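You operate a simulated robot arm through the tools that you are given. There is no shell and no other tool.

Carry out the task below with a simulated robot arm. There is one attempt and no reset: what you move stays moved.

Task
Park the carriage clamped at P, unthreaded and with the air shut.
Fine: grip open before the carriage moves, first slider back; leave the other rolls and controls as they are.

The check looks at the end state, three seconds after you hand in, the way a careful person would. Anything else that was tipped, shoved, dropped, spilled or broken makes it a failure.

Robot
A 7-joint arm with a three-finger gripper, fixed in place. Base frame: the origin is at the foot of the arm, x ahead of it, y to its left, z up; the work surface is at about z = 0.8. Units: m, rad, N and s.
Its first joint turns from -2.897 to 2.897 rad. Payload 2.69 kg.
Tool frame: the origin (TCP) lies between the finger pads and is the grasp point; the fingertips stand 0.03 m ahead of it; z points along the fingers, y is the line along which they close. Largest opening 0.128 m; the body of the gripper starts 0.117 m behind the TCP.
Orientation is that of the tool frame in the base frame, as [roll, pitch, yaw] about the fixed x, y, z axes, in that order (R = Rz(yaw) Ry(pitch) Rx(roll)). With the fingers straight down and closing along the base's y, the tool's x points along the base's -x, its y along +y and its z along -z.

Tools
- The arm moves only by the tool arm_command. Its argument "steps" is a list of rows, each a list of 7 numbers: the shift along the base's x, y, z in units of 20 mm (1.0 is 20 mm), then the turn, a rotation vector about the base's x, y, z in units of 8 degrees (1.0 is 8 degrees), then the gripper command, from -1 (fully open) to 1 (shut), values between in proportion. In form: [[dx, dy, dz, ax, ay, az, fingers], ...]. A call has 1 to 20 rows; each row shifts and turns the commanded pose from where the row before left it. A call with a number of a shift or a turn outside -1 to 1 is refused whole. A row lasts 0.2 s, in which the tool goes at most 0.05 m and 0.15 rad; a call with a longer step from one row to the next is refused whole, and so is a gripper value outside its range. Where a pose cannot be reached the arm comes as near as it can. A force on the tool above 90 N (or 10 N above the force at the start of the call, whichever is more), or a blocked arm, ends the call early, and 0.2 s more pass. The fingers move at their own pace and stop on an object; they squeeze with about 43 N. The grip force told is the motor's: it shows also when the fingers shut on nothing. Time passes only in rows, and 0.2 s behind the last, so rows that do not move let the fingers close. The reply holds the time, the measured pose of the TCP, the force on the tool along the base axes, the opening and the grip force, in the units named above and with some noise, with the torque about the TCP (base axes, N m) and any sound that the robot's microphone picked up.
- Cameras (640 x 400 px; columns grow to the right, rows downward): "scene" is fixed at [0.05, 0.6486, 1.5113]; the picture's right is [-0.51, -0.86, 0.00], its down [-0.56, 0.33, -0.76] and it looks along [0.65, -0.38, -0.65] (base axes); focal length 298 px, centre (320, 200). "wrist" rides on the gripper at [0.058, 0.054, -0.131] in the tool frame; the picture's right is [-0.68, 0.74, 0.00], its down [-0.62, -0.57, -0.55] and it looks along [-0.40, -0.37, 0.84] (tool axes); focal length 234 px, centre (320, 200).
- snapshot(camera): a new picture of that camera. The clock stands still meanwhile.
- lift_body(by): slides the trunk up (or, below 0, down) by that many m; the arm rides with it, the base frame stays. It gives what a move gives, with no picture.
- point_at(camera, pixels): there is no depth. For up to 12 entries [column, row, z] of the newest picture of that camera ("zoom" is the newest enlarged one), the place [x, y] in the base frame at which the ray of that pixel passes the height z, good to about 0.003 m. The clock stands still meanwhile.
- enlarge(camera, box): a new picture of the part [left, top, right, bottom] of that camera's present view, enlarged. The clock stands still meanwhile.
- finish_job(): hands the job in; it is judged then, once.

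Unless the task says otherwise, let go and move clear before handing in.

The tools are called after "Request:" as a command line: name --pt "numbers of a row" for each row, then --argument value for the rest, lists and objects as JSON in quotes. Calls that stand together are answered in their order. arm_command: Moves the arm, as the interface text tells. Its arguments: {"type":"object","properties":{"steps":{"type":"array","items":{"type":"array","items":{"type":"number"}}}},"required":["steps"]} The other tools are called the same way: lift_body (by) slides the trunk up or down; snapshot (camera) takes a picture; point_at (camera, pixels) gives the place at which the rays of pixels pass given heights; enlarge (camera, box) takes an enlarged picture of a part of a camera's view; finish_job () hands the job in.

At the start:

```text
time_s: 0.0
ee_pos: [0.7576, 0.0088, 1.129]
orientation: [3.14, 0.0, 3.141]
contact_force: [0.9, 0.5, 0.2]
ft_torque: [0.03, -0.02, -0.02]
opening: 0.1281
grasp_force: 0.1
trunk travel left (down, up): [-0.15, 0.2]
```

scene: 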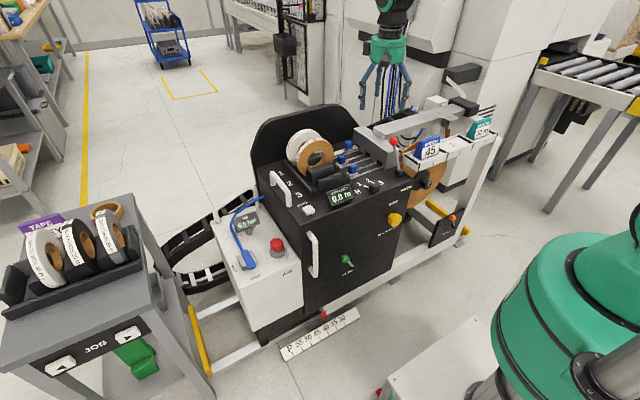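
wrist: 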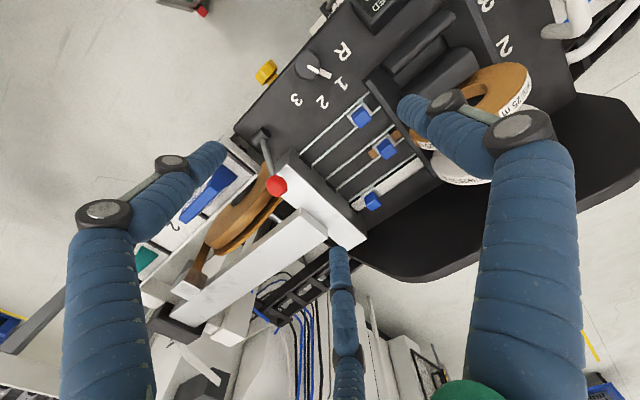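

The first pictures show a tape machine on a carriage with three sliders, levers and valves, and a rail scale with P near (290,350). I'll enlarge the parts to read the controls.

Request:
enlarge --camera "scene" --box '[260, 110, 420, 210]'

Request:
enlarge --camera "scene" --box '[200, 170, 360, 270]'

Request:
enlarge --camera "scene" --box '[240, 270, 400, 370]'

Request:
enlarge --camera "scene" --box '[350, 80, 510, 180]'

Request:
enlarge --camera "scene" --box '[320, 170, 480, 270]'

Request:
enlarge --camera "scene" --box '[0, 200, 240, 400]'

Request:
enlarge --camera "wrist" --box '[220, 20, 540, 220]'

```text
4.00 times, centred on (340, 160) of scene
```

zoom: 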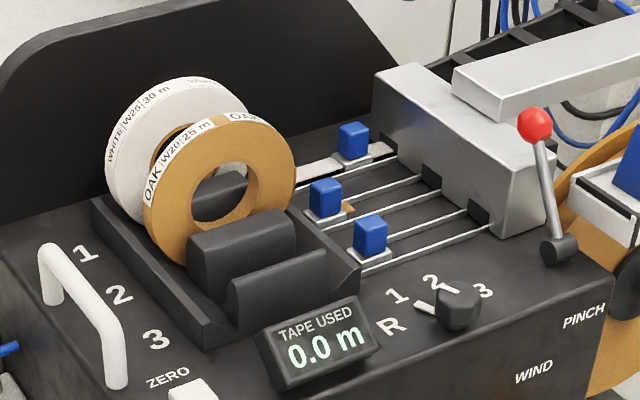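

```text
4.00 times, centred on (280, 220) of scene
```

zoom: 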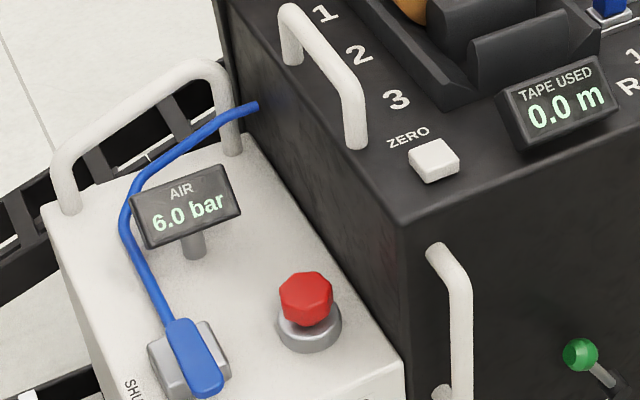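

```text
4.00 times, centred on (320, 320) of scene
```

zoom: 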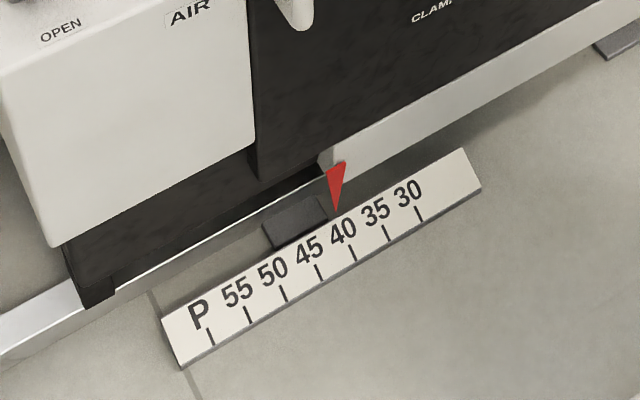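

```text
4.00 times, centred on (430, 130) of scene
```

zoom: 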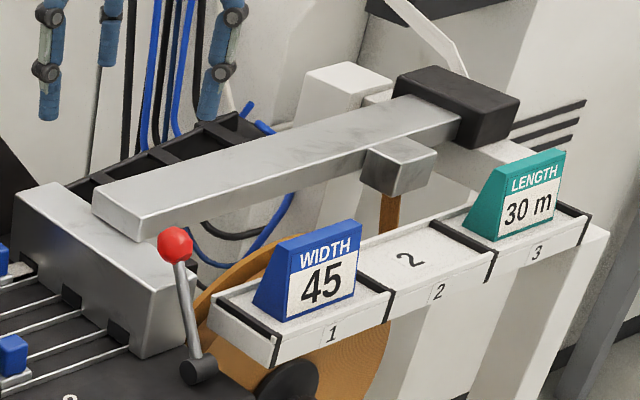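

```text
4.00 times, centred on (400, 220) of scene
```

zoom: 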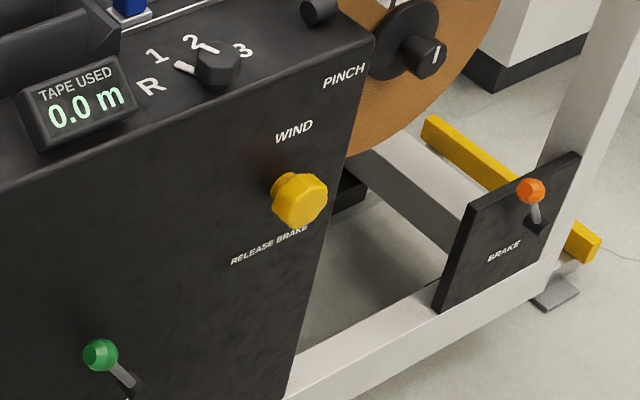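

```text
2.00 times, centred on (120, 300) of scene
```

zoom: 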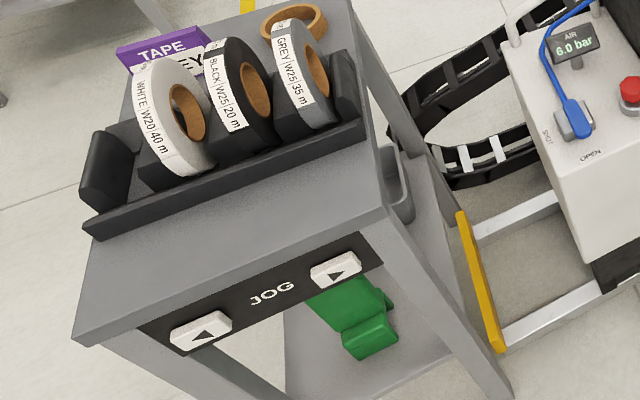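

```text
2.00 times, centred on (380, 120) of wrist
```

zoom: 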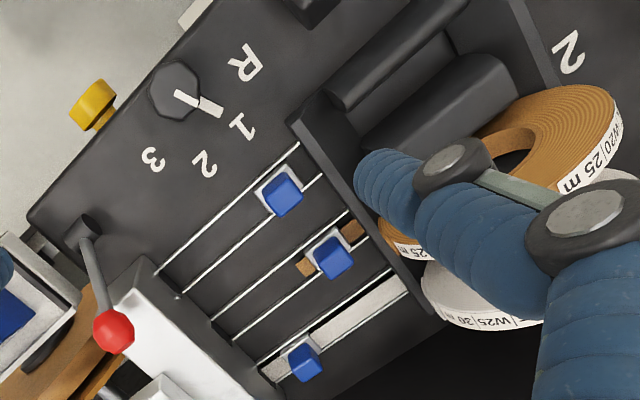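

The pointer sits near 41 on the scale. Slider 1 looks forward, the valve is open at 6.0 bar, and there are PINCH, CLAMP, BRAKE, WIND and JOG controls. I'll locate these points and read the labels more closely.

Request:
snapshot --camera "scene"

Request:
point_at --camera "scene" --pixels '[[348, 147, 0.82], [342, 158, 0.82], [352, 168, 0.82], [394, 141, 0.9], [346, 260, 0.6], [394, 220, 0.7], [277, 244, 0.8], [247, 262, 0.75], [374, 185, 0.82], [310, 210, 0.8], [398, 190, 0.8], [300, 318, 0.4]]'

Request:
point_at --camera "scene" --pixels '[[403, 185, 0.8], [250, 170, 0.8], [300, 310, 0.3], [325, 315, 0.4], [295, 352, 0.4], [345, 325, 0.4], [127, 334, 0.7], [62, 364, 0.7], [452, 218, 0.6], [470, 235, 0.3], [230, 340, 0.3], [278, 190, 0.85]]'

Request:
enlarge --camera "scene" --box '[320, 230, 400, 290]'

Request:
enlarge --camera "scene" --box '[225, 240, 305, 290]'

Request:
enlarge --camera "scene" --box '[420, 190, 480, 250]'

Request:
enlarge --camera "scene" --box '[340, 150, 420, 200]'

```text
taken
```

scene: 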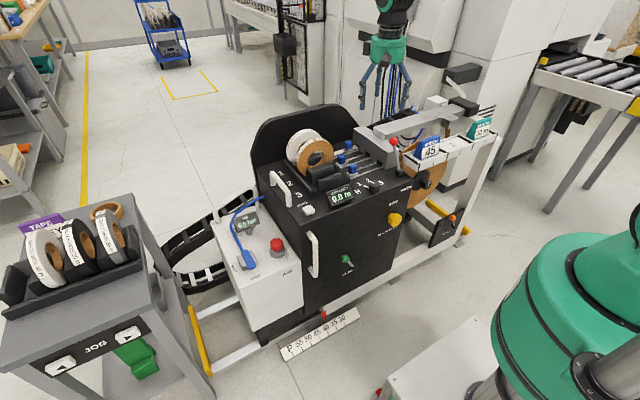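

```text
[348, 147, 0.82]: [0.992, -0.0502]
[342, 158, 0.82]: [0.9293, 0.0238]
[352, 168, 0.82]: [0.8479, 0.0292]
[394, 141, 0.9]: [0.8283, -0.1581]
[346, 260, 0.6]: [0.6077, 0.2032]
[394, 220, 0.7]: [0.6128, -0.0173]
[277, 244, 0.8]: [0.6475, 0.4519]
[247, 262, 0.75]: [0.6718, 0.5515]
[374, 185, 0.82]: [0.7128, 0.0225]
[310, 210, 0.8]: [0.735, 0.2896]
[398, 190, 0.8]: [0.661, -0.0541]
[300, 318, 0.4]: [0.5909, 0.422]
```

```text
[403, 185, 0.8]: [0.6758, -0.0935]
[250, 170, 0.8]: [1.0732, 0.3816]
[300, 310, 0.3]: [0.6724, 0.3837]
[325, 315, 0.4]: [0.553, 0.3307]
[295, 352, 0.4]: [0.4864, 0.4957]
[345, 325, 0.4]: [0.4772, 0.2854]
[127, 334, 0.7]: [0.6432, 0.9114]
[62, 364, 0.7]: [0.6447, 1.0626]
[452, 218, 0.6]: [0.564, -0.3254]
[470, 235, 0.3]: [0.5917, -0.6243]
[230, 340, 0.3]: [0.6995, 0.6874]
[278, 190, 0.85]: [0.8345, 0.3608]
```

```text
6.67 times, centred on (360, 260) of scene
```

zoom: 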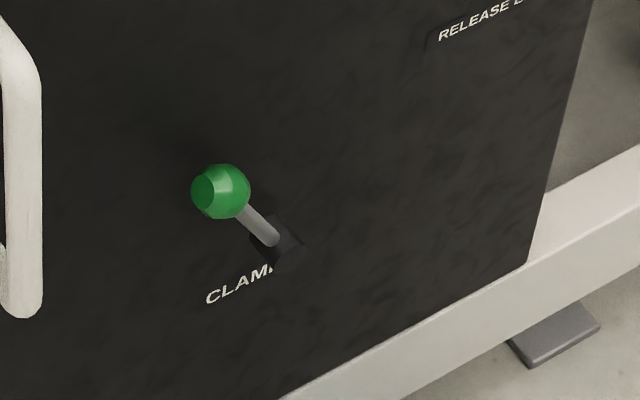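

```text
8.00 times, centred on (265, 265) of scene
```

zoom: 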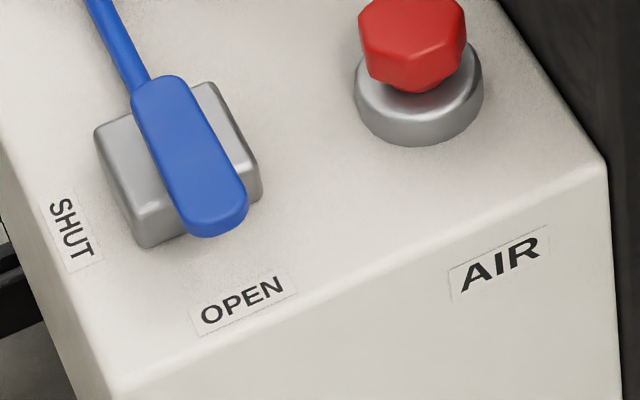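

```text
6.67 times, centred on (450, 220) of scene
```

zoom: 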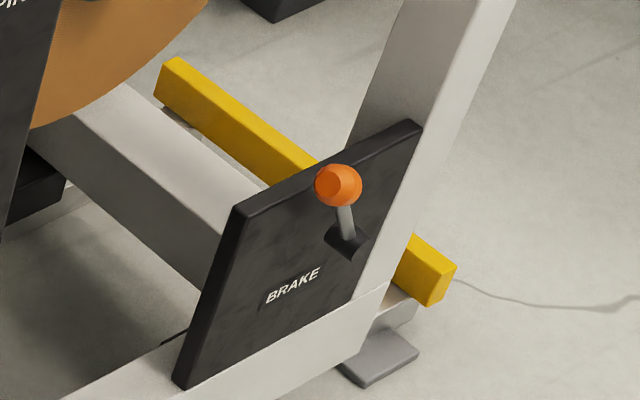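

```text
8.00 times, centred on (380, 175) of scene
```

zoom: 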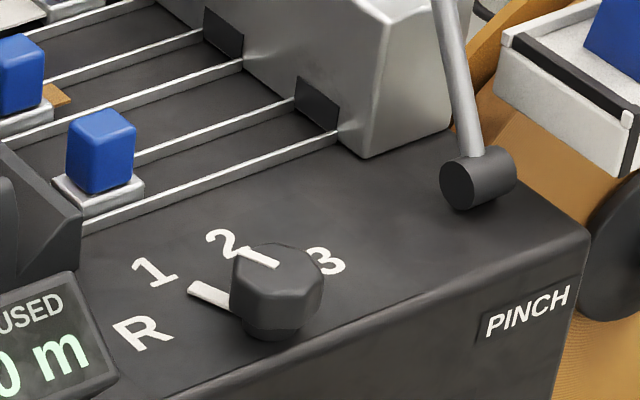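

Selector is at 1, the valve handle points at OPEN, and the jog buttons are at about y 0.91–1.06. Next I'll enlarge the wrist view around the head, tape path and roll (px 130-360, 120-380).

Request:
enlarge --camera "wrist" --box '[120, 120, 400, 300]'

Request:
enlarge --camera "wrist" --box '[120, 220, 380, 390]'

Request:
enlarge --camera "wrist" --box '[320, 90, 460, 220]'

```text
2.22 times, centred on (260, 210) of wrist
```

zoom: 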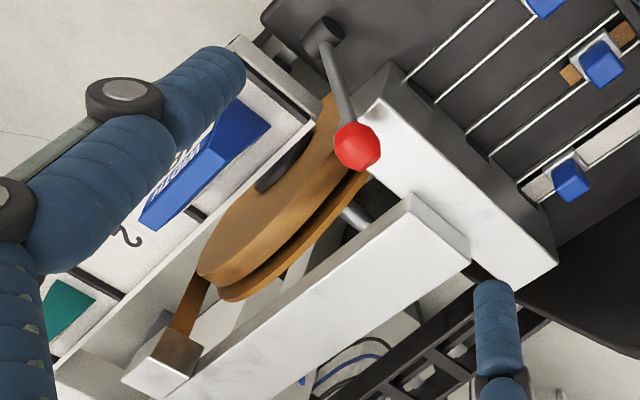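

```text
2.35 times, centred on (250, 305) of wrist
```

zoom: 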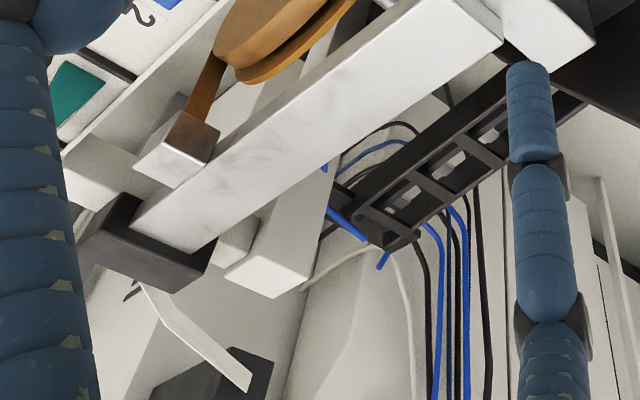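

```text
3.08 times, centred on (390, 155) of wrist
```

zoom: 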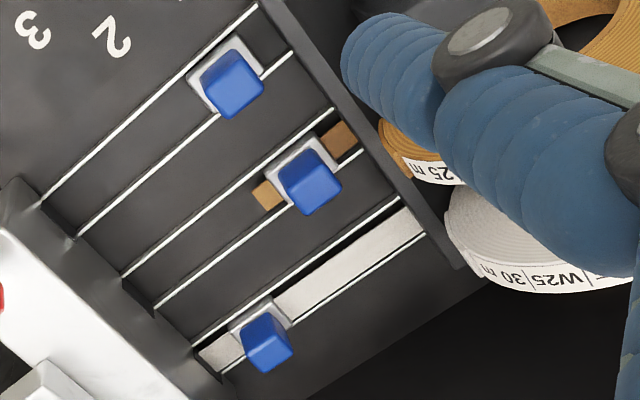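

The pinch lever ball works out at about (0.79,-0.12,0.93), leaning to +x from a pivot at (0.72,-0.11,0.83). White tape runs under slider 1 into the head. I'll pull the arm back toward the robot to view the front face with the wrist camera.

Request:
arm_command --pt "-1 0.5 0 0 0 0 -1" --pt "-1 0.5 0 0 0 0 -1" --pt "-1 0.5 0 0 0 0 -1" --pt "-1 0.5 0 0 0 0 -1" --pt "-1 0.5 0 0 0 0 -1" --pt "-1 0.5 0 0 0 0 -1" --pt "-1 0.5 0 0 0 0 -1" --pt "-1 0.5 0 0 0 0 -1" --pt "-1 0.5 0 0 0 0 -1" --pt "-1 0.5 0 0 0 0 -1" --pt "-1 0.5 0 0 0 0 -1" --pt "-1 0.5 0 0 0 0 -1" --pt "-1 0.5 0 0 0 0 -1" --pt "-1 0.5 0 0 0 0 -1" --pt "-1 0.5 0 0 0 0 -1" --pt "-1 0.5 0 0 0 0 -1"

Request:
snapshot --camera "wrist"

Request:
snapshot --camera "scene"

```text
time_s: 3.4
ee_pos: [0.4356, 0.1689, 1.1289]
orientation: [3.142, 0.0, 3.141]
contact_force: [0.7, 0.7, -0.4]
ft_torque: [-0.01, 0.01, -0.03]
opening: 0.128
grasp_force: 0.1
trunk travel left (down, up): [-0.15, 0.2]
```

```text
taken
```

wrist: 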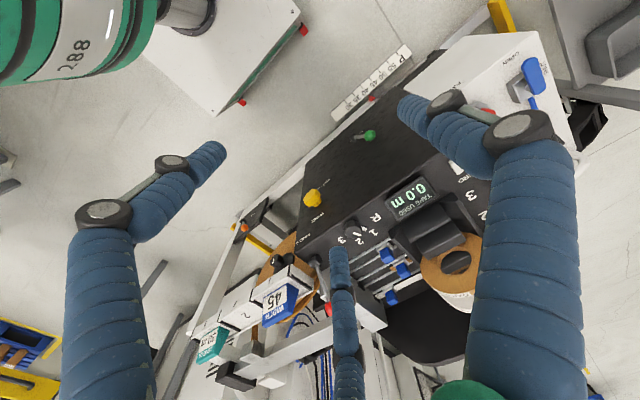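

```text
taken
```

scene: 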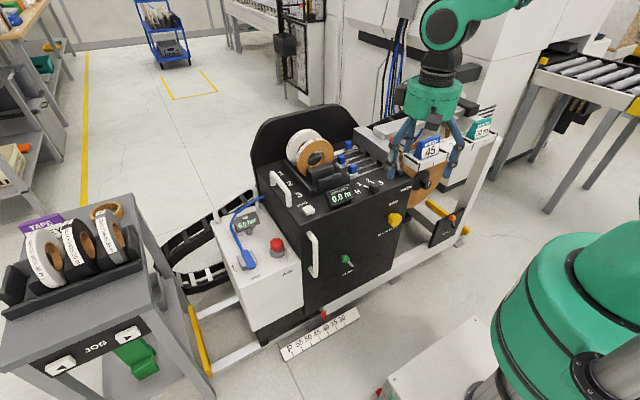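

The wrist camera now sees the front face (green clamp at (365,135), yellow knob at (312,197)) and the scale (370,85). I'll enlarge those.

Request:
enlarge --camera "wrist" --box '[300, 80, 460, 180]'

Request:
enlarge --camera "wrist" --box '[180, 160, 400, 300]'

Request:
enlarge --camera "wrist" --box '[180, 250, 400, 390]'

Request:
enlarge --camera "wrist" --box '[330, 180, 500, 310]'

Request:
enlarge --camera "wrist" --box '[320, 30, 440, 130]'

Request:
enlarge --camera "wrist" --box '[400, 20, 600, 140]'

```text
4.00 times, centred on (380, 130) of wrist
```

zoom: 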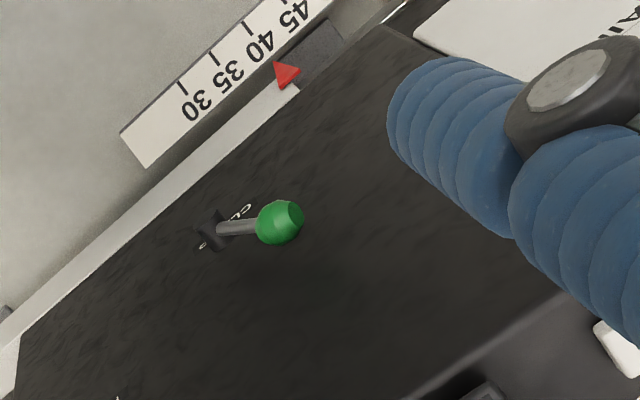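

```text
2.86 times, centred on (290, 230) of wrist
```

zoom: 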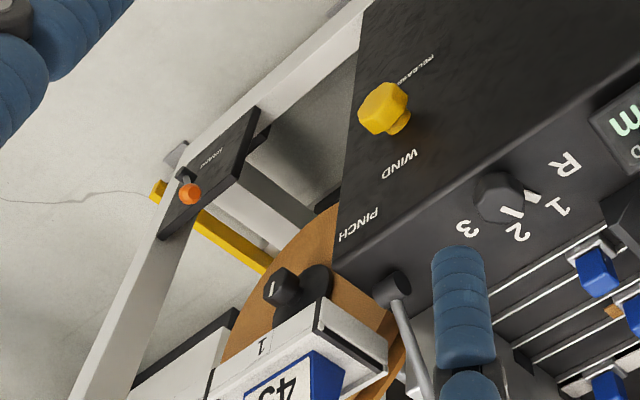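

```text
2.86 times, centred on (290, 320) of wrist
```

zoom: 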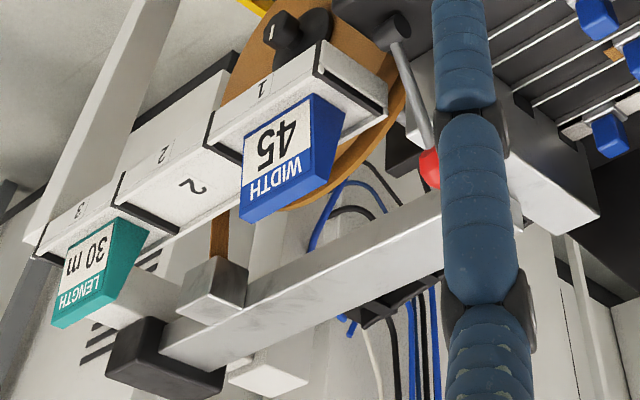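

```text
3.08 times, centred on (415, 245) of wrist
```

zoom: 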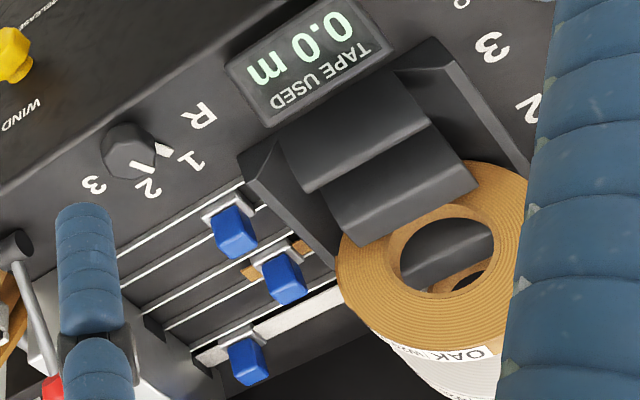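

```text
4.00 times, centred on (380, 80) of wrist
```

zoom: 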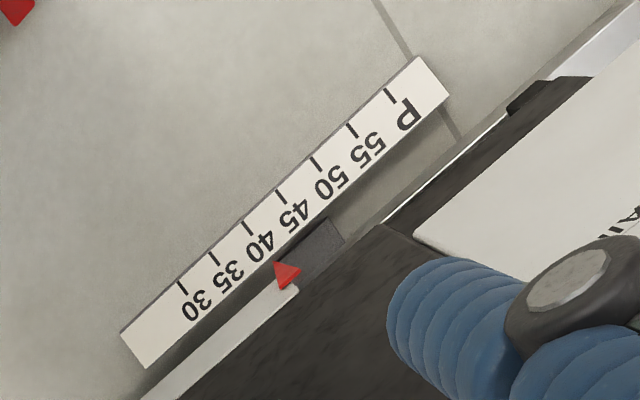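

```text
3.20 times, centred on (500, 80) of wrist
```

zoom: 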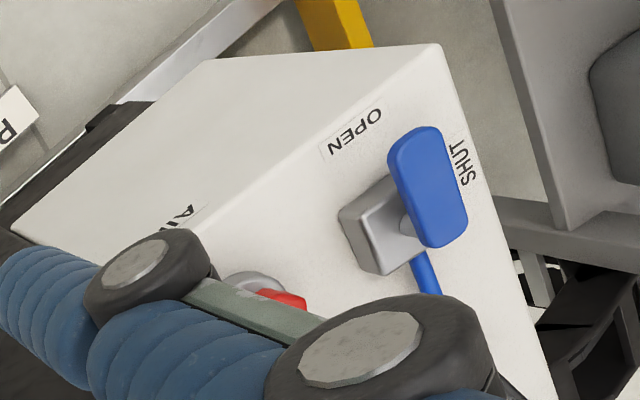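

The scale sits on the floor: the 30 tick is at y≈0.167, the P tick at y≈0.465, and the pointer is near 40. So the carriage must travel about 0.2 m in +y. I'll move in for a close look at the pinch lever and head.

Request:
arm_command --pt "0.92 -1 -0.6 0 0 0 -1" --pt "0.92 -1 -0.6 0 0 0 -1" --pt "0.92 -1 -0.6 0 0 0 -1" --pt "0.92 -1 -0.6 0 0 0 -1" --pt "0.92 -1 -0.6 0 0 0 -1" --pt "0.92 -1 -0.6 0 0 0 -1" --pt "0.92 -1 -0.6 0 0 0 -1" --pt "0.92 -1 -0.6 0 0 0 -1" --pt "0.92 -1 -0.6 0 0 0 -1" --pt "0.92 -1 -0.6 0 0 0 -1"

Request:
snapshot --camera "wrist"

Request:
enlarge --camera "wrist" --box '[200, 130, 480, 310]'

```text
time_s: 5.6
ee_pos: [0.6232, -0.0324, 1.0085]
orientation: [3.142, 0.0, 3.14]
contact_force: [-0.8, -0.1, -0.6]
ft_torque: [-0.01, -0.02, 0.03]
opening: 0.1279
grasp_force: 0.0
trunk travel left (down, up): [-0.15, 0.2]
```

```text
taken
```

wrist: 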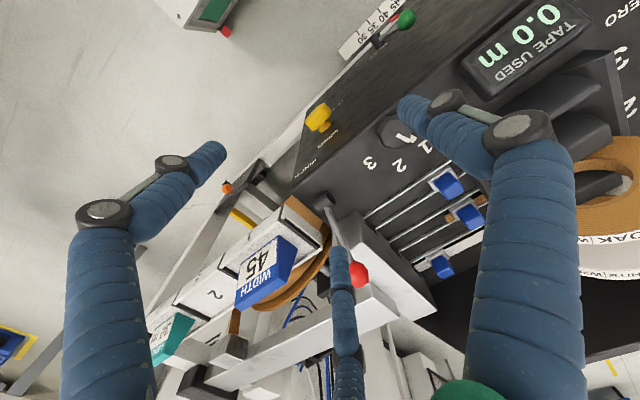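

```text
2.22 times, centred on (340, 220) of wrist
```

zoom: 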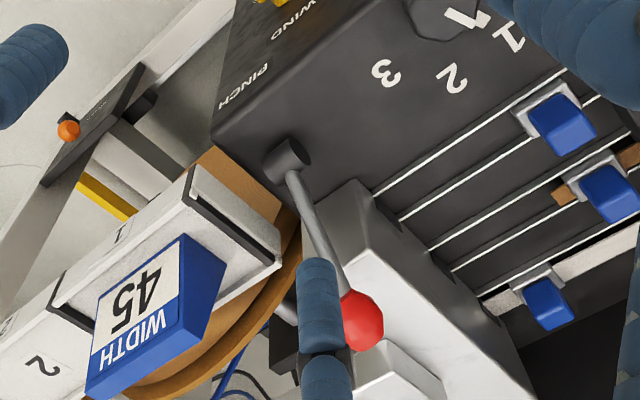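

No open/closed marks show at the pinch lever. The gripper appears as three blue fingers (tips near (215,150), (340,250) and (405,105)), so I'll close it in free space to learn how the fingers really come together.

Request:
arm_command --pt "0 0 0 0 0 0 1" --pt "0 0 0 0 0 0 1" --pt "0 0 0 0 0 0 1" --pt "0 0 0 0 0 0 1"

Request:
snapshot --camera "wrist"

Request:
enlarge --camera "scene" --box '[340, 60, 520, 180]'

```text
time_s: 6.6
ee_pos: [0.6223, -0.0334, 1.0088]
orientation: [-3.141, 0.0, -3.141]
contact_force: [0.2, 0.0, 0.1]
ft_torque: [0.03, -0.02, 0.03]
opening: 0.0022
grasp_force: 31.2
trunk travel left (down, up): [-0.15, 0.2]
```

```text
taken
```

wrist: 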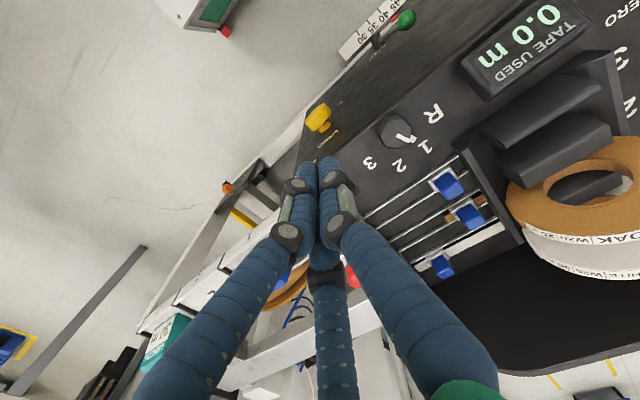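

```text
3.33 times, centred on (430, 120) of scene
```

zoom: 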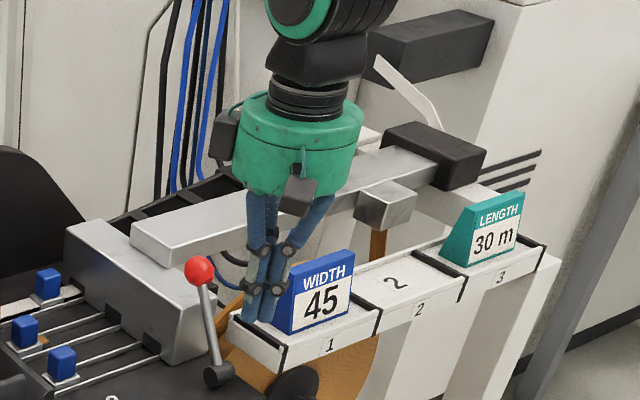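

Closed, the three fingers converge on one tip at px (320,165), so the closed hand works as a poker and a half-open hand can take the ball. The silver bar's near corner is about (0.838,-0.115,0.948), close behind the ball. I'll see how a half-open hand spreads.

Request:
arm_command --pt "0 0 0 0 0 0 0.05" --pt "0 0 0 0 0 0 0.05" --pt "0 0 0 0 0 0 0.05"

Request:
snapshot --camera "wrist"

Request:
enlarge --camera "scene" --box '[340, 60, 520, 180]'

```text
time_s: 7.4
ee_pos: [0.6234, -0.0307, 1.0086]
orientation: [-3.139, -0.001, -3.14]
contact_force: [-0.4, 0.0, 0.0]
ft_torque: [-0.01, 0.02, 0.0]
opening: 0.0608
grasp_force: 0.0
trunk travel left (down, up): [-0.15, 0.2]
```

```text
taken
```

wrist: 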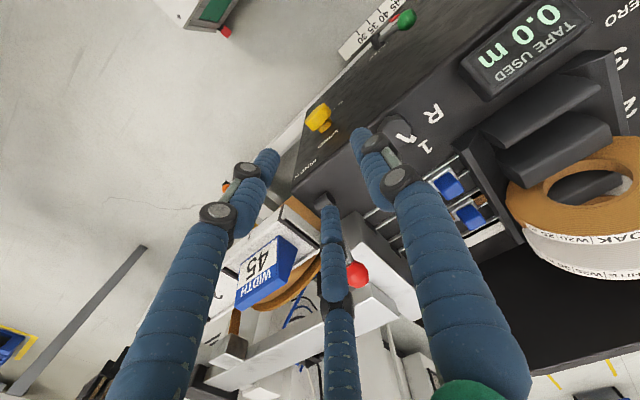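

```text
3.33 times, centred on (430, 120) of scene
```

zoom: 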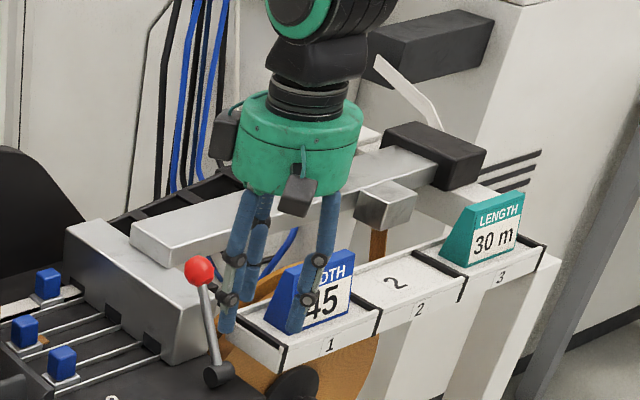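

Half open, the fingertips form a triangle: the thumb at about +0.04 in y and two fingers at ±0.033 in x. I'll yaw the hand +90° so the thumb faces -x and stays clear of the bar, then hover over the pinch ball.

Request:
arm_command --pt "0.5 0 0.3 0 0 1 0.05" --pt "0.5 0 0.3 0 0 1 0.05" --pt "0.5 -0.3 0.3 0 0 1 0.05" --pt "0.5 -0.3 0.3 0 0 1 0.05" --pt "0.5 -0.3 0.3 0 0 1 0.05" --pt "0.5 -0.3 0 0 0 1 0.05" --pt "0.5 -0.3 0 0 0 1 0.05" --pt "0.5 -0.3 0 0 0 1 0.05" --pt "0.5 -0.3 0 0 0 1 0.05" --pt "0.5 -0.3 0 0 0 1 0.05" --pt "0.5 -0.3 0 0 0 1 0.05" --pt "0.5 -0.3 0 0 0 0.25 0.05"

Request:
snapshot --camera "wrist"

Request:
enlarge --camera "scene" --box '[320, 60, 500, 180]'

```text
time_s: 10.0
ee_pos: [0.7423, -0.0922, 1.0397]
orientation: [3.141, 0.001, -1.568]
contact_force: [-0.2, -0.1, -0.4]
ft_torque: [-0.01, -0.02, 0.02]
opening: 0.0608
grasp_force: 0.0
trunk travel left (down, up): [-0.15, 0.2]
```

```text
taken
```

wrist: 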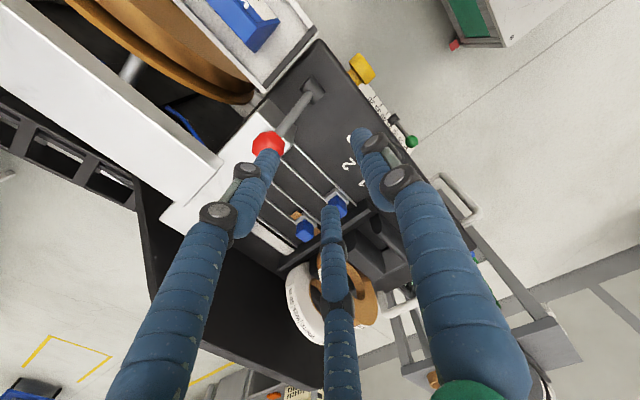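

```text
3.33 times, centred on (410, 120) of scene
```

zoom: 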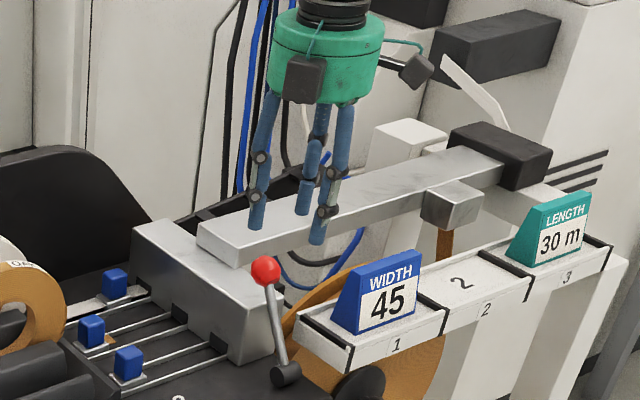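

The ball is at wrist px (268,144), scene px (394,141). I'll cross-check its position from both cameras.

Request:
point_at --camera "wrist" --pixels '[[268, 144, 0.91], [268, 144, 0.93], [268, 144, 0.95], [314, 86, 0.83], [268, 100, 0.84]]'

Request:
snapshot --camera "scene"

Request:
point_at --camera "scene" --pixels '[[394, 141, 0.91], [394, 141, 0.93], [394, 141, 0.95], [400, 172, 0.83]]'

```text
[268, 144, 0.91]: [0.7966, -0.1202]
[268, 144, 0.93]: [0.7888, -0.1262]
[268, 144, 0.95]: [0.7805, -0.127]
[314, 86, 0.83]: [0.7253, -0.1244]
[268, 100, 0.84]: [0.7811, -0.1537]
```

```text
taken
```

scene: 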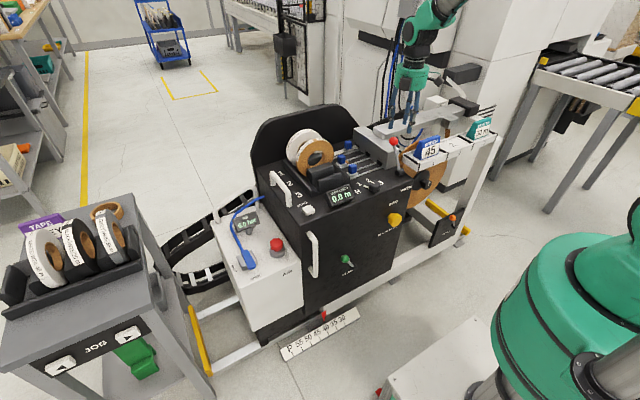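

```text
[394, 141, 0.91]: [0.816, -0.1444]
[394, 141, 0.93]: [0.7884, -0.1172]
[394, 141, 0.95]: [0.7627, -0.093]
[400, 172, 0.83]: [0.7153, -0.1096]
```

Both cameras agree on the ball at about (0.788,-0.121,0.93). I'll go over it, lower to z≈0.945 and grip it.

Request:
arm_command --pt "0.76 -0.48 0 0 0 0 0.05" --pt "0.76 -0.48 0 0 0 0 0.05" --pt "0.76 -0.48 0 0 0 0 0.05" --pt "0 0 -0.9 0 0 0 0.05" --pt "0 0 -0.9 0 0 0 0.05" --pt "0 0 -0.9 0 0 0 0.05" --pt "0 0 -0.9 0 0 0 0.05" --pt "0 0 -0.9 0 0 0 0.05" --pt "0 0 0 0 0 0 0.05"

Request:
snapshot --camera "wrist"

Request:
enlarge --camera "scene" --box '[340, 90, 460, 190]'

```text
time_s: 12.0
ee_pos: [0.7866, -0.1188, 0.948]
orientation: [3.141, 0.001, -1.572]
contact_force: [-0.2, 0.1, -0.6]
ft_torque: [-0.02, 0.03, -0.01]
opening: 0.0606
grasp_force: 0.1
trunk travel left (down, up): [-0.15, 0.2]
```

```text
taken
```

wrist: 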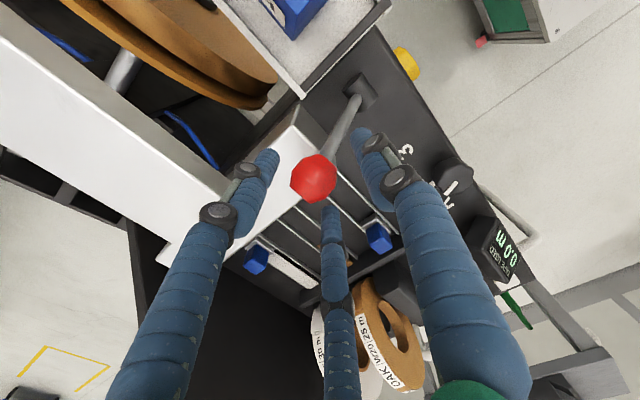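

```text
4.00 times, centred on (400, 140) of scene
```

zoom: 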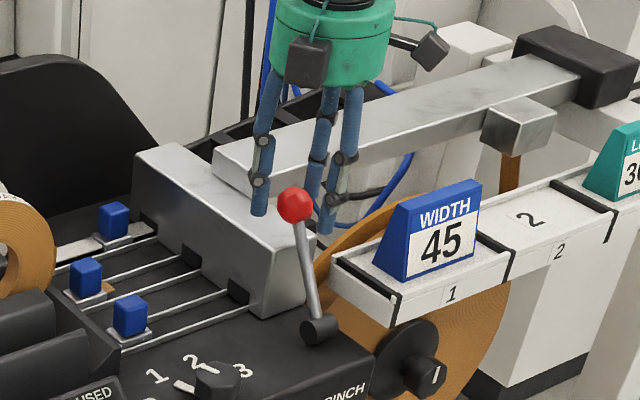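

The ball sits at wrist px (313,178), between the fingers and with no contact. Closing the grip.

Request:
arm_command --pt "0 0 0 0 0 0 1" --pt "0 0 0 0 0 0 1" --pt "0 0 0 0 0 0 1"

Request:
snapshot --camera "wrist"

```text
time_s: 12.8
ee_pos: [0.7867, -0.1197, 0.9479]
orientation: [3.141, 0.001, -1.571]
contact_force: [3.1, -9.4, 1.8]
ft_torque: [-0.27, -0.26, -0.08]
opening: 0.0359
grasp_force: 43.8
trunk travel left (down, up): [-0.15, 0.2]
```

```text
taken
```

wrist: 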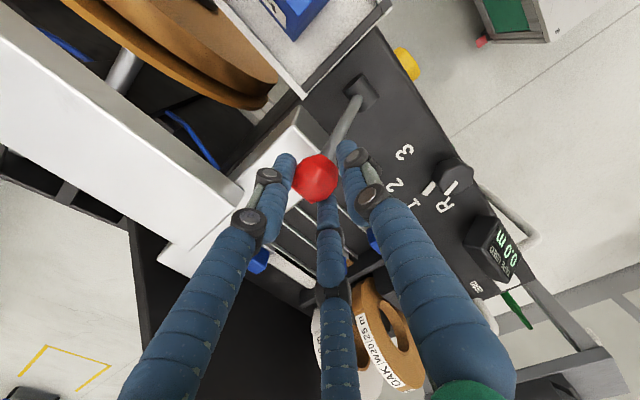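

The ball is held (opening 0.036, 43.8 N). I'll start along the arc toward -x gently and watch the force.

Request:
arm_command --pt "-0.35 0 0.21 0 0 0 1" --pt "-0.35 0 0.19 0 0 0 1" --pt "-0.35 0 0.16 0 0 0 1" --pt "-0.35 0 0.14 0 0 0 1"

```text
time_s: 13.8
ee_pos: [0.7573, -0.1195, 0.9604]
orientation: [3.136, 0.001, -1.57]
contact_force: [3.7, -11.7, -12.3]
ft_torque: [-0.09, -0.63, 0.05]
opening: 0.032
grasp_force: 45.2
trunk travel left (down, up): [-0.15, 0.2]
```

The hand moved to x=0.757 with little resistance, though the opening dropped to 0.032. I'll check whether the ball came along.

Request:
snapshot --camera "wrist"

Request:
enlarge --camera "scene" --box '[340, 90, 460, 190]'

```text
taken
```

wrist: 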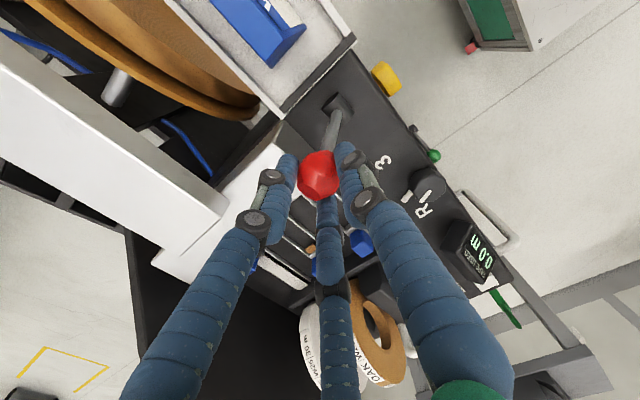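

```text
4.00 times, centred on (400, 140) of scene
```

zoom: 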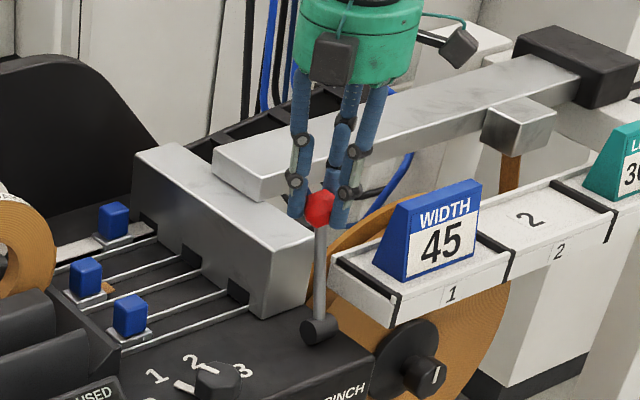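

The lever follows (ball at wrist (320,175)). I'll continue the arc to the other end.

Request:
arm_command --pt "-0.51 0 0.14 0 0 0 1" --pt "-0.52 0 0.1 0 0 0 1" --pt "-0.53 0 0.05 0 0 0 1" --pt "-0.53 0 0 0 0 0 1" --pt "-0.53 0 -0.04 0 0 0 1" --pt "-0.52 0 -0.09 0 0 0 1" --pt "-0.51 0 -0.14 0 0 0 1"

Request:
enlarge --camera "scene" --box '[340, 90, 460, 190]'

Request:
snapshot --camera "wrist"

```text
time_s: 15.4
ee_pos: [0.6849, -0.1199, 0.9631]
orientation: [3.141, 0.002, -1.571]
contact_force: [1.7, 5.4, 1.2]
ft_torque: [0.27, -0.59, -0.1]
opening: 0.0319
grasp_force: 45.2
trunk travel left (down, up): [-0.15, 0.2]
```

```text
4.00 times, centred on (400, 140) of scene
```

zoom: 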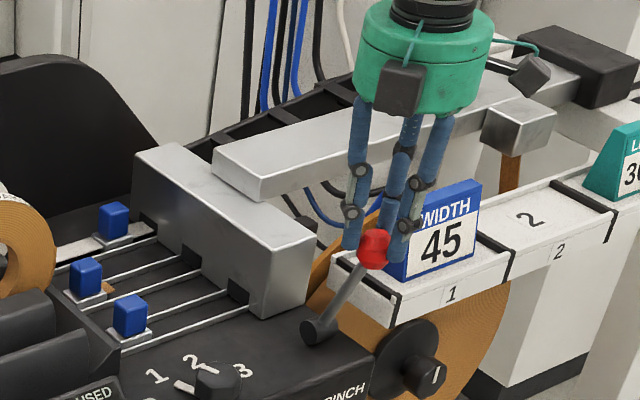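

```text
taken
```

wrist: 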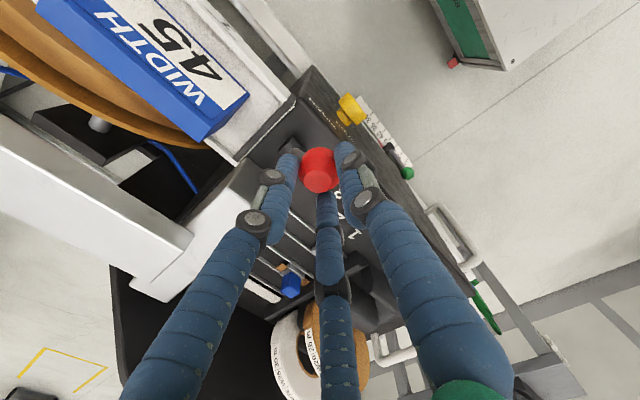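

The lever is past vertical and still moving freely. I'll continue toward its end stop.

Request:
arm_command --pt "-0.5 0 -0.18 0 0 0 1" --pt "-0.48 0 -0.22 0 0 0 1" --pt "-0.46 0 -0.26 0 0 0 1" --pt "-0.4 0 -0.26 0 0 0 1"

Request:
enlarge --camera "scene" --box '[340, 90, 460, 190]'

```text
time_s: 16.4
ee_pos: [0.6413, -0.119, 0.9419]
orientation: [3.13, 0.002, -1.57]
contact_force: [-2.3, -34.7, 4.9]
ft_torque: [-3.28, 0.5, -1.04]
opening: 0.0293
grasp_force: 35.0
trunk travel left (down, up): [-0.15, 0.2]
```

```text
4.00 times, centred on (400, 140) of scene
```

zoom: 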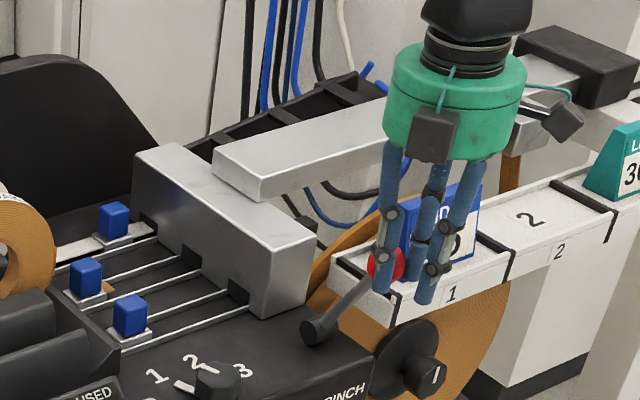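

There's a -35 N side force, so the lever is probably at its stop. I'll look at the wrist view before letting go.

Request:
snapshot --camera "wrist"

```text
taken
```

wrist: 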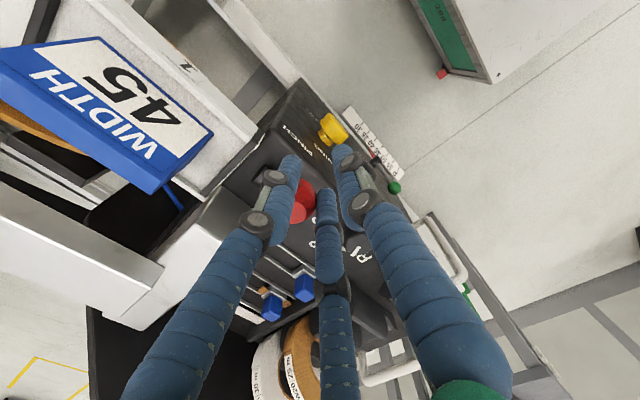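

The ball has slipped out between the two +x fingers, which means the lever has reached its stop. I'll open slightly and lift clear.

Request:
arm_command --pt "0 0 0 0 0 0 0.2" --pt "0 0 0 0 0 0 0.2" --pt "0 0 0.8 0 0 0 0.2" --pt "0 0 1 0 0 0 0.2" --pt "0 0 1 0 0 0 0.2" --pt "0 0 1 0 0 0 0.2"

Request:
snapshot --camera "wrist"

Request:
enlarge --camera "scene" --box '[300, 70, 480, 190]'

```text
time_s: 17.8
ee_pos: [0.6487, -0.1189, 1.0208]
orientation: [3.14, 0.0, -1.572]
contact_force: [-0.6, -0.3, 0.2]
ft_torque: [-0.02, -0.02, -0.01]
opening: 0.0513
grasp_force: 0.1
trunk travel left (down, up): [-0.15, 0.2]
```

```text
taken
```

wrist: 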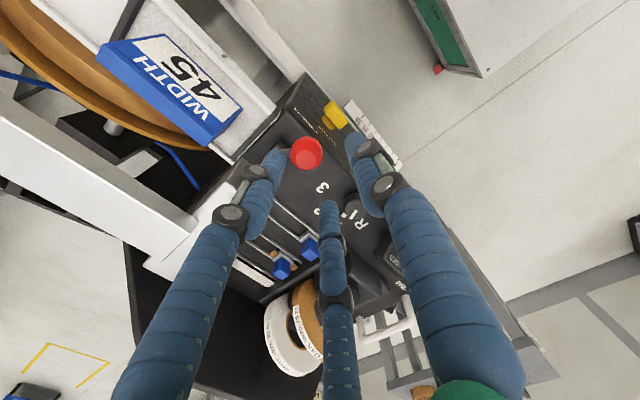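

```text
3.33 times, centred on (390, 130) of scene
```

zoom: 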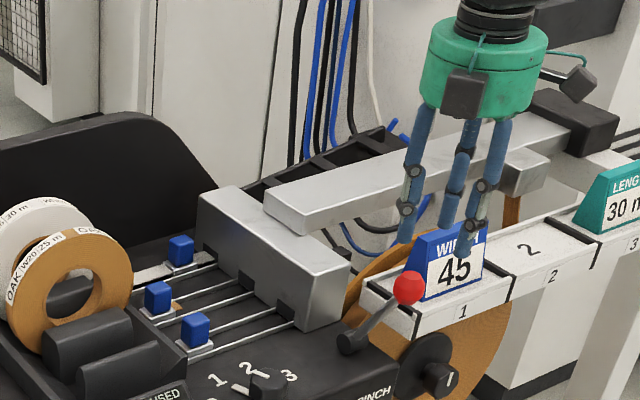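

The pinch lever now leans toward the robot (wrist (306,153)), at about -28° from vertical against +34° before. Next is slider 1, near (0.984,-0.042,0.83). I'll turn the hand back and hover to inspect it.

Request:
arm_command --pt "0 0 0.5 0 0 -1 0.4" --pt "0 0 0.5 0 0 -1 0.4" --pt "0.5 0.5 0 0 0 -1 0.4" --pt "1 0.75 0 0 0 -1 0.4" --pt "1 0.75 0 0 0 -1 0.4" --pt "1 0.75 0 0 0 -1 0.4" --pt "1 0.75 0 0 0 -1 0.4" --pt "1 0.75 0 0 0 -1 0.4" --pt "1 0.75 0 0 0 -1 0.4" --pt "1 0.75 0 0 0 -1 0.4" --pt "1 0.75 0 0 0 -1 0.4" --pt "1 0.75 0 0 0 -0.25 0.4" --pt "1 0 0 0 0 0 0.4" --pt "1 0 0 0 0 0 0.4"

Request:
snapshot --camera "wrist"

Request:
enlarge --camera "wrist" --box '[260, 60, 480, 230]'

Request:
enlarge --camera "scene" --box '[260, 70, 440, 190]'

```text
time_s: 20.8
ee_pos: [0.8794, 0.0255, 1.0396]
orientation: [-3.141, -0.001, 3.141]
contact_force: [-0.2, 0.5, 0.9]
ft_torque: [0.01, -0.02, -0.01]
opening: 0.0384
grasp_force: 0.1
trunk travel left (down, up): [-0.15, 0.2]
```

```text
taken
```

wrist: 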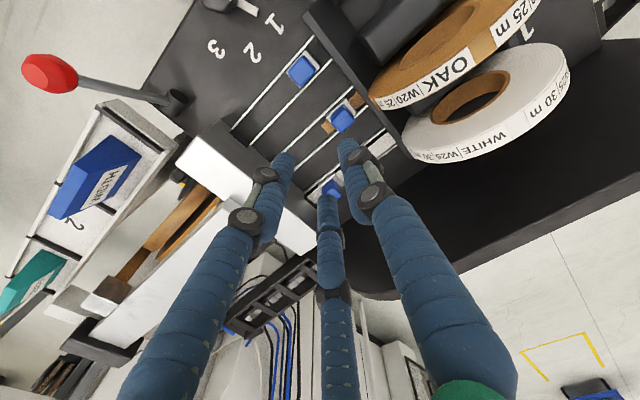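

```text
2.35 times, centred on (370, 145) of wrist
```

zoom: 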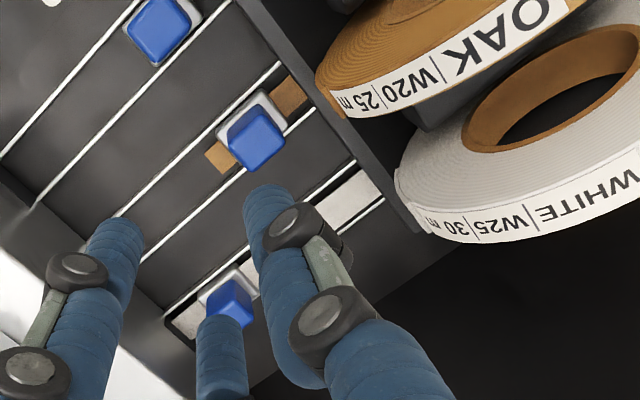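

```text
3.33 times, centred on (350, 130) of scene
```

zoom: 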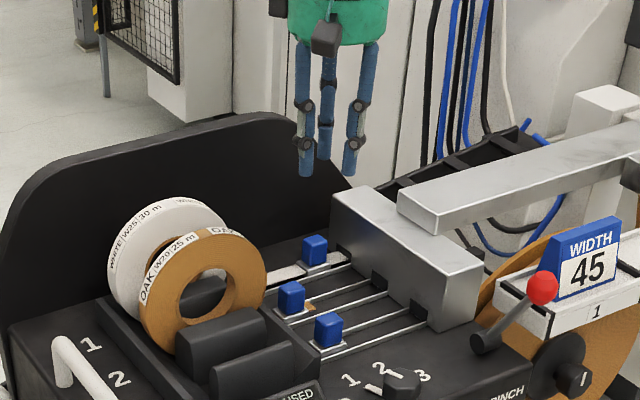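

Slider 1's block is around (0.975,-0.038,0.84), slider 2's is near y≈0.046, and the head face is near y≈-0.095. I'll close the hand, lean it 10° away from the head and hover by slider 1's head-side gap.

Request:
arm_command --pt "0.956 -0.875 0 -0.65 0 0 1" --pt "0.956 -0.875 0 -0.6 0 0 1" --pt "0.956 -0.875 0 0 0 0 1" --pt "0.956 -0.875 0 0 0 0 1" --pt "0.956 -0.875 0 0 0 0 1" --pt "0 0 -0.9 0 0 0 1" --pt "0 0 -0.9 0 0 0 1" --pt "0 0 -0.9 0 0 0 1" --pt "0 0 -0.9 0 0 0 1"

Request:
snapshot --camera "wrist"

Request:
enlarge --camera "scene" --box '[290, 90, 410, 190]'

```text
time_s: 22.8
ee_pos: [0.9737, -0.0623, 0.968]
orientation: [-2.968, 0.001, -3.141]
contact_force: [0.2, -0.3, -0.4]
ft_torque: [0.01, 0.0, 0.0]
opening: 0.002
grasp_force: 31.5
trunk travel left (down, up): [-0.15, 0.2]
```

```text
taken
```

wrist: 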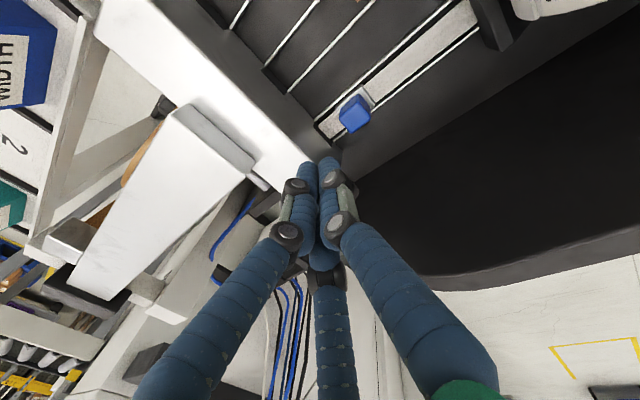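

```text
4.00 times, centred on (350, 140) of scene
```

zoom: 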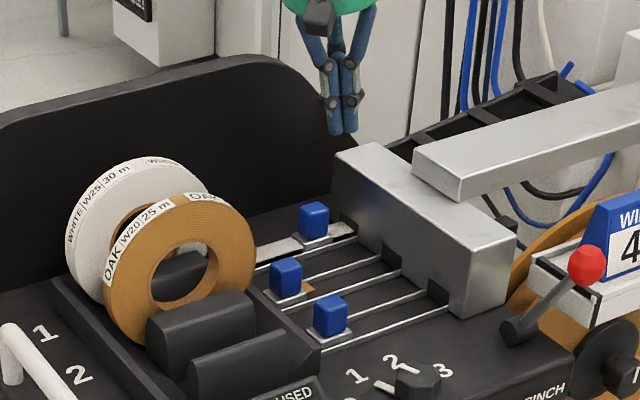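

The hand reaches x=0.974. I'll locate slider 1 (wrist (355,113)) and the head edge (318,128) accurately from here.

Request:
point_at --camera "wrist" --pixels '[[355, 113, 0.84], [355, 113, 0.85], [355, 108, 0.82], [318, 122, 0.81], [332, 132, 0.81], [312, 155, 0.9], [290, 92, 0.81], [370, 98, 0.82], [347, 128, 0.82]]'

Request:
enlarge --camera "wrist" --box '[260, 50, 420, 200]'

Request:
point_at --camera "scene" --pixels '[[348, 145, 0.84], [348, 145, 0.85]]'

```text
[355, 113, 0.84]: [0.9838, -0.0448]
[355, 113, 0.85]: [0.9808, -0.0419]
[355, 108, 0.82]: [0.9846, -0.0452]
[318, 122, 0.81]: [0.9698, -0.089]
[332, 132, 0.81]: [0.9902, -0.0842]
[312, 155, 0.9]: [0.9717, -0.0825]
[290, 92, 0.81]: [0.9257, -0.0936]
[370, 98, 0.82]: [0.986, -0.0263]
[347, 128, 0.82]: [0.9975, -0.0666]
```

```text
2.67 times, centred on (340, 125) of wrist
```

zoom: 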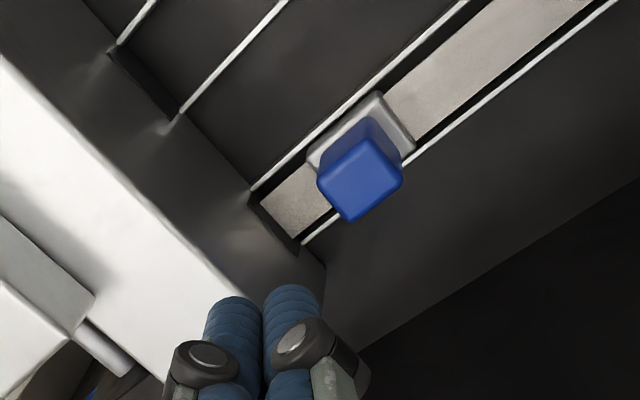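

```text
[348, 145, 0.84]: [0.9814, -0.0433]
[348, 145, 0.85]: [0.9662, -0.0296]
```

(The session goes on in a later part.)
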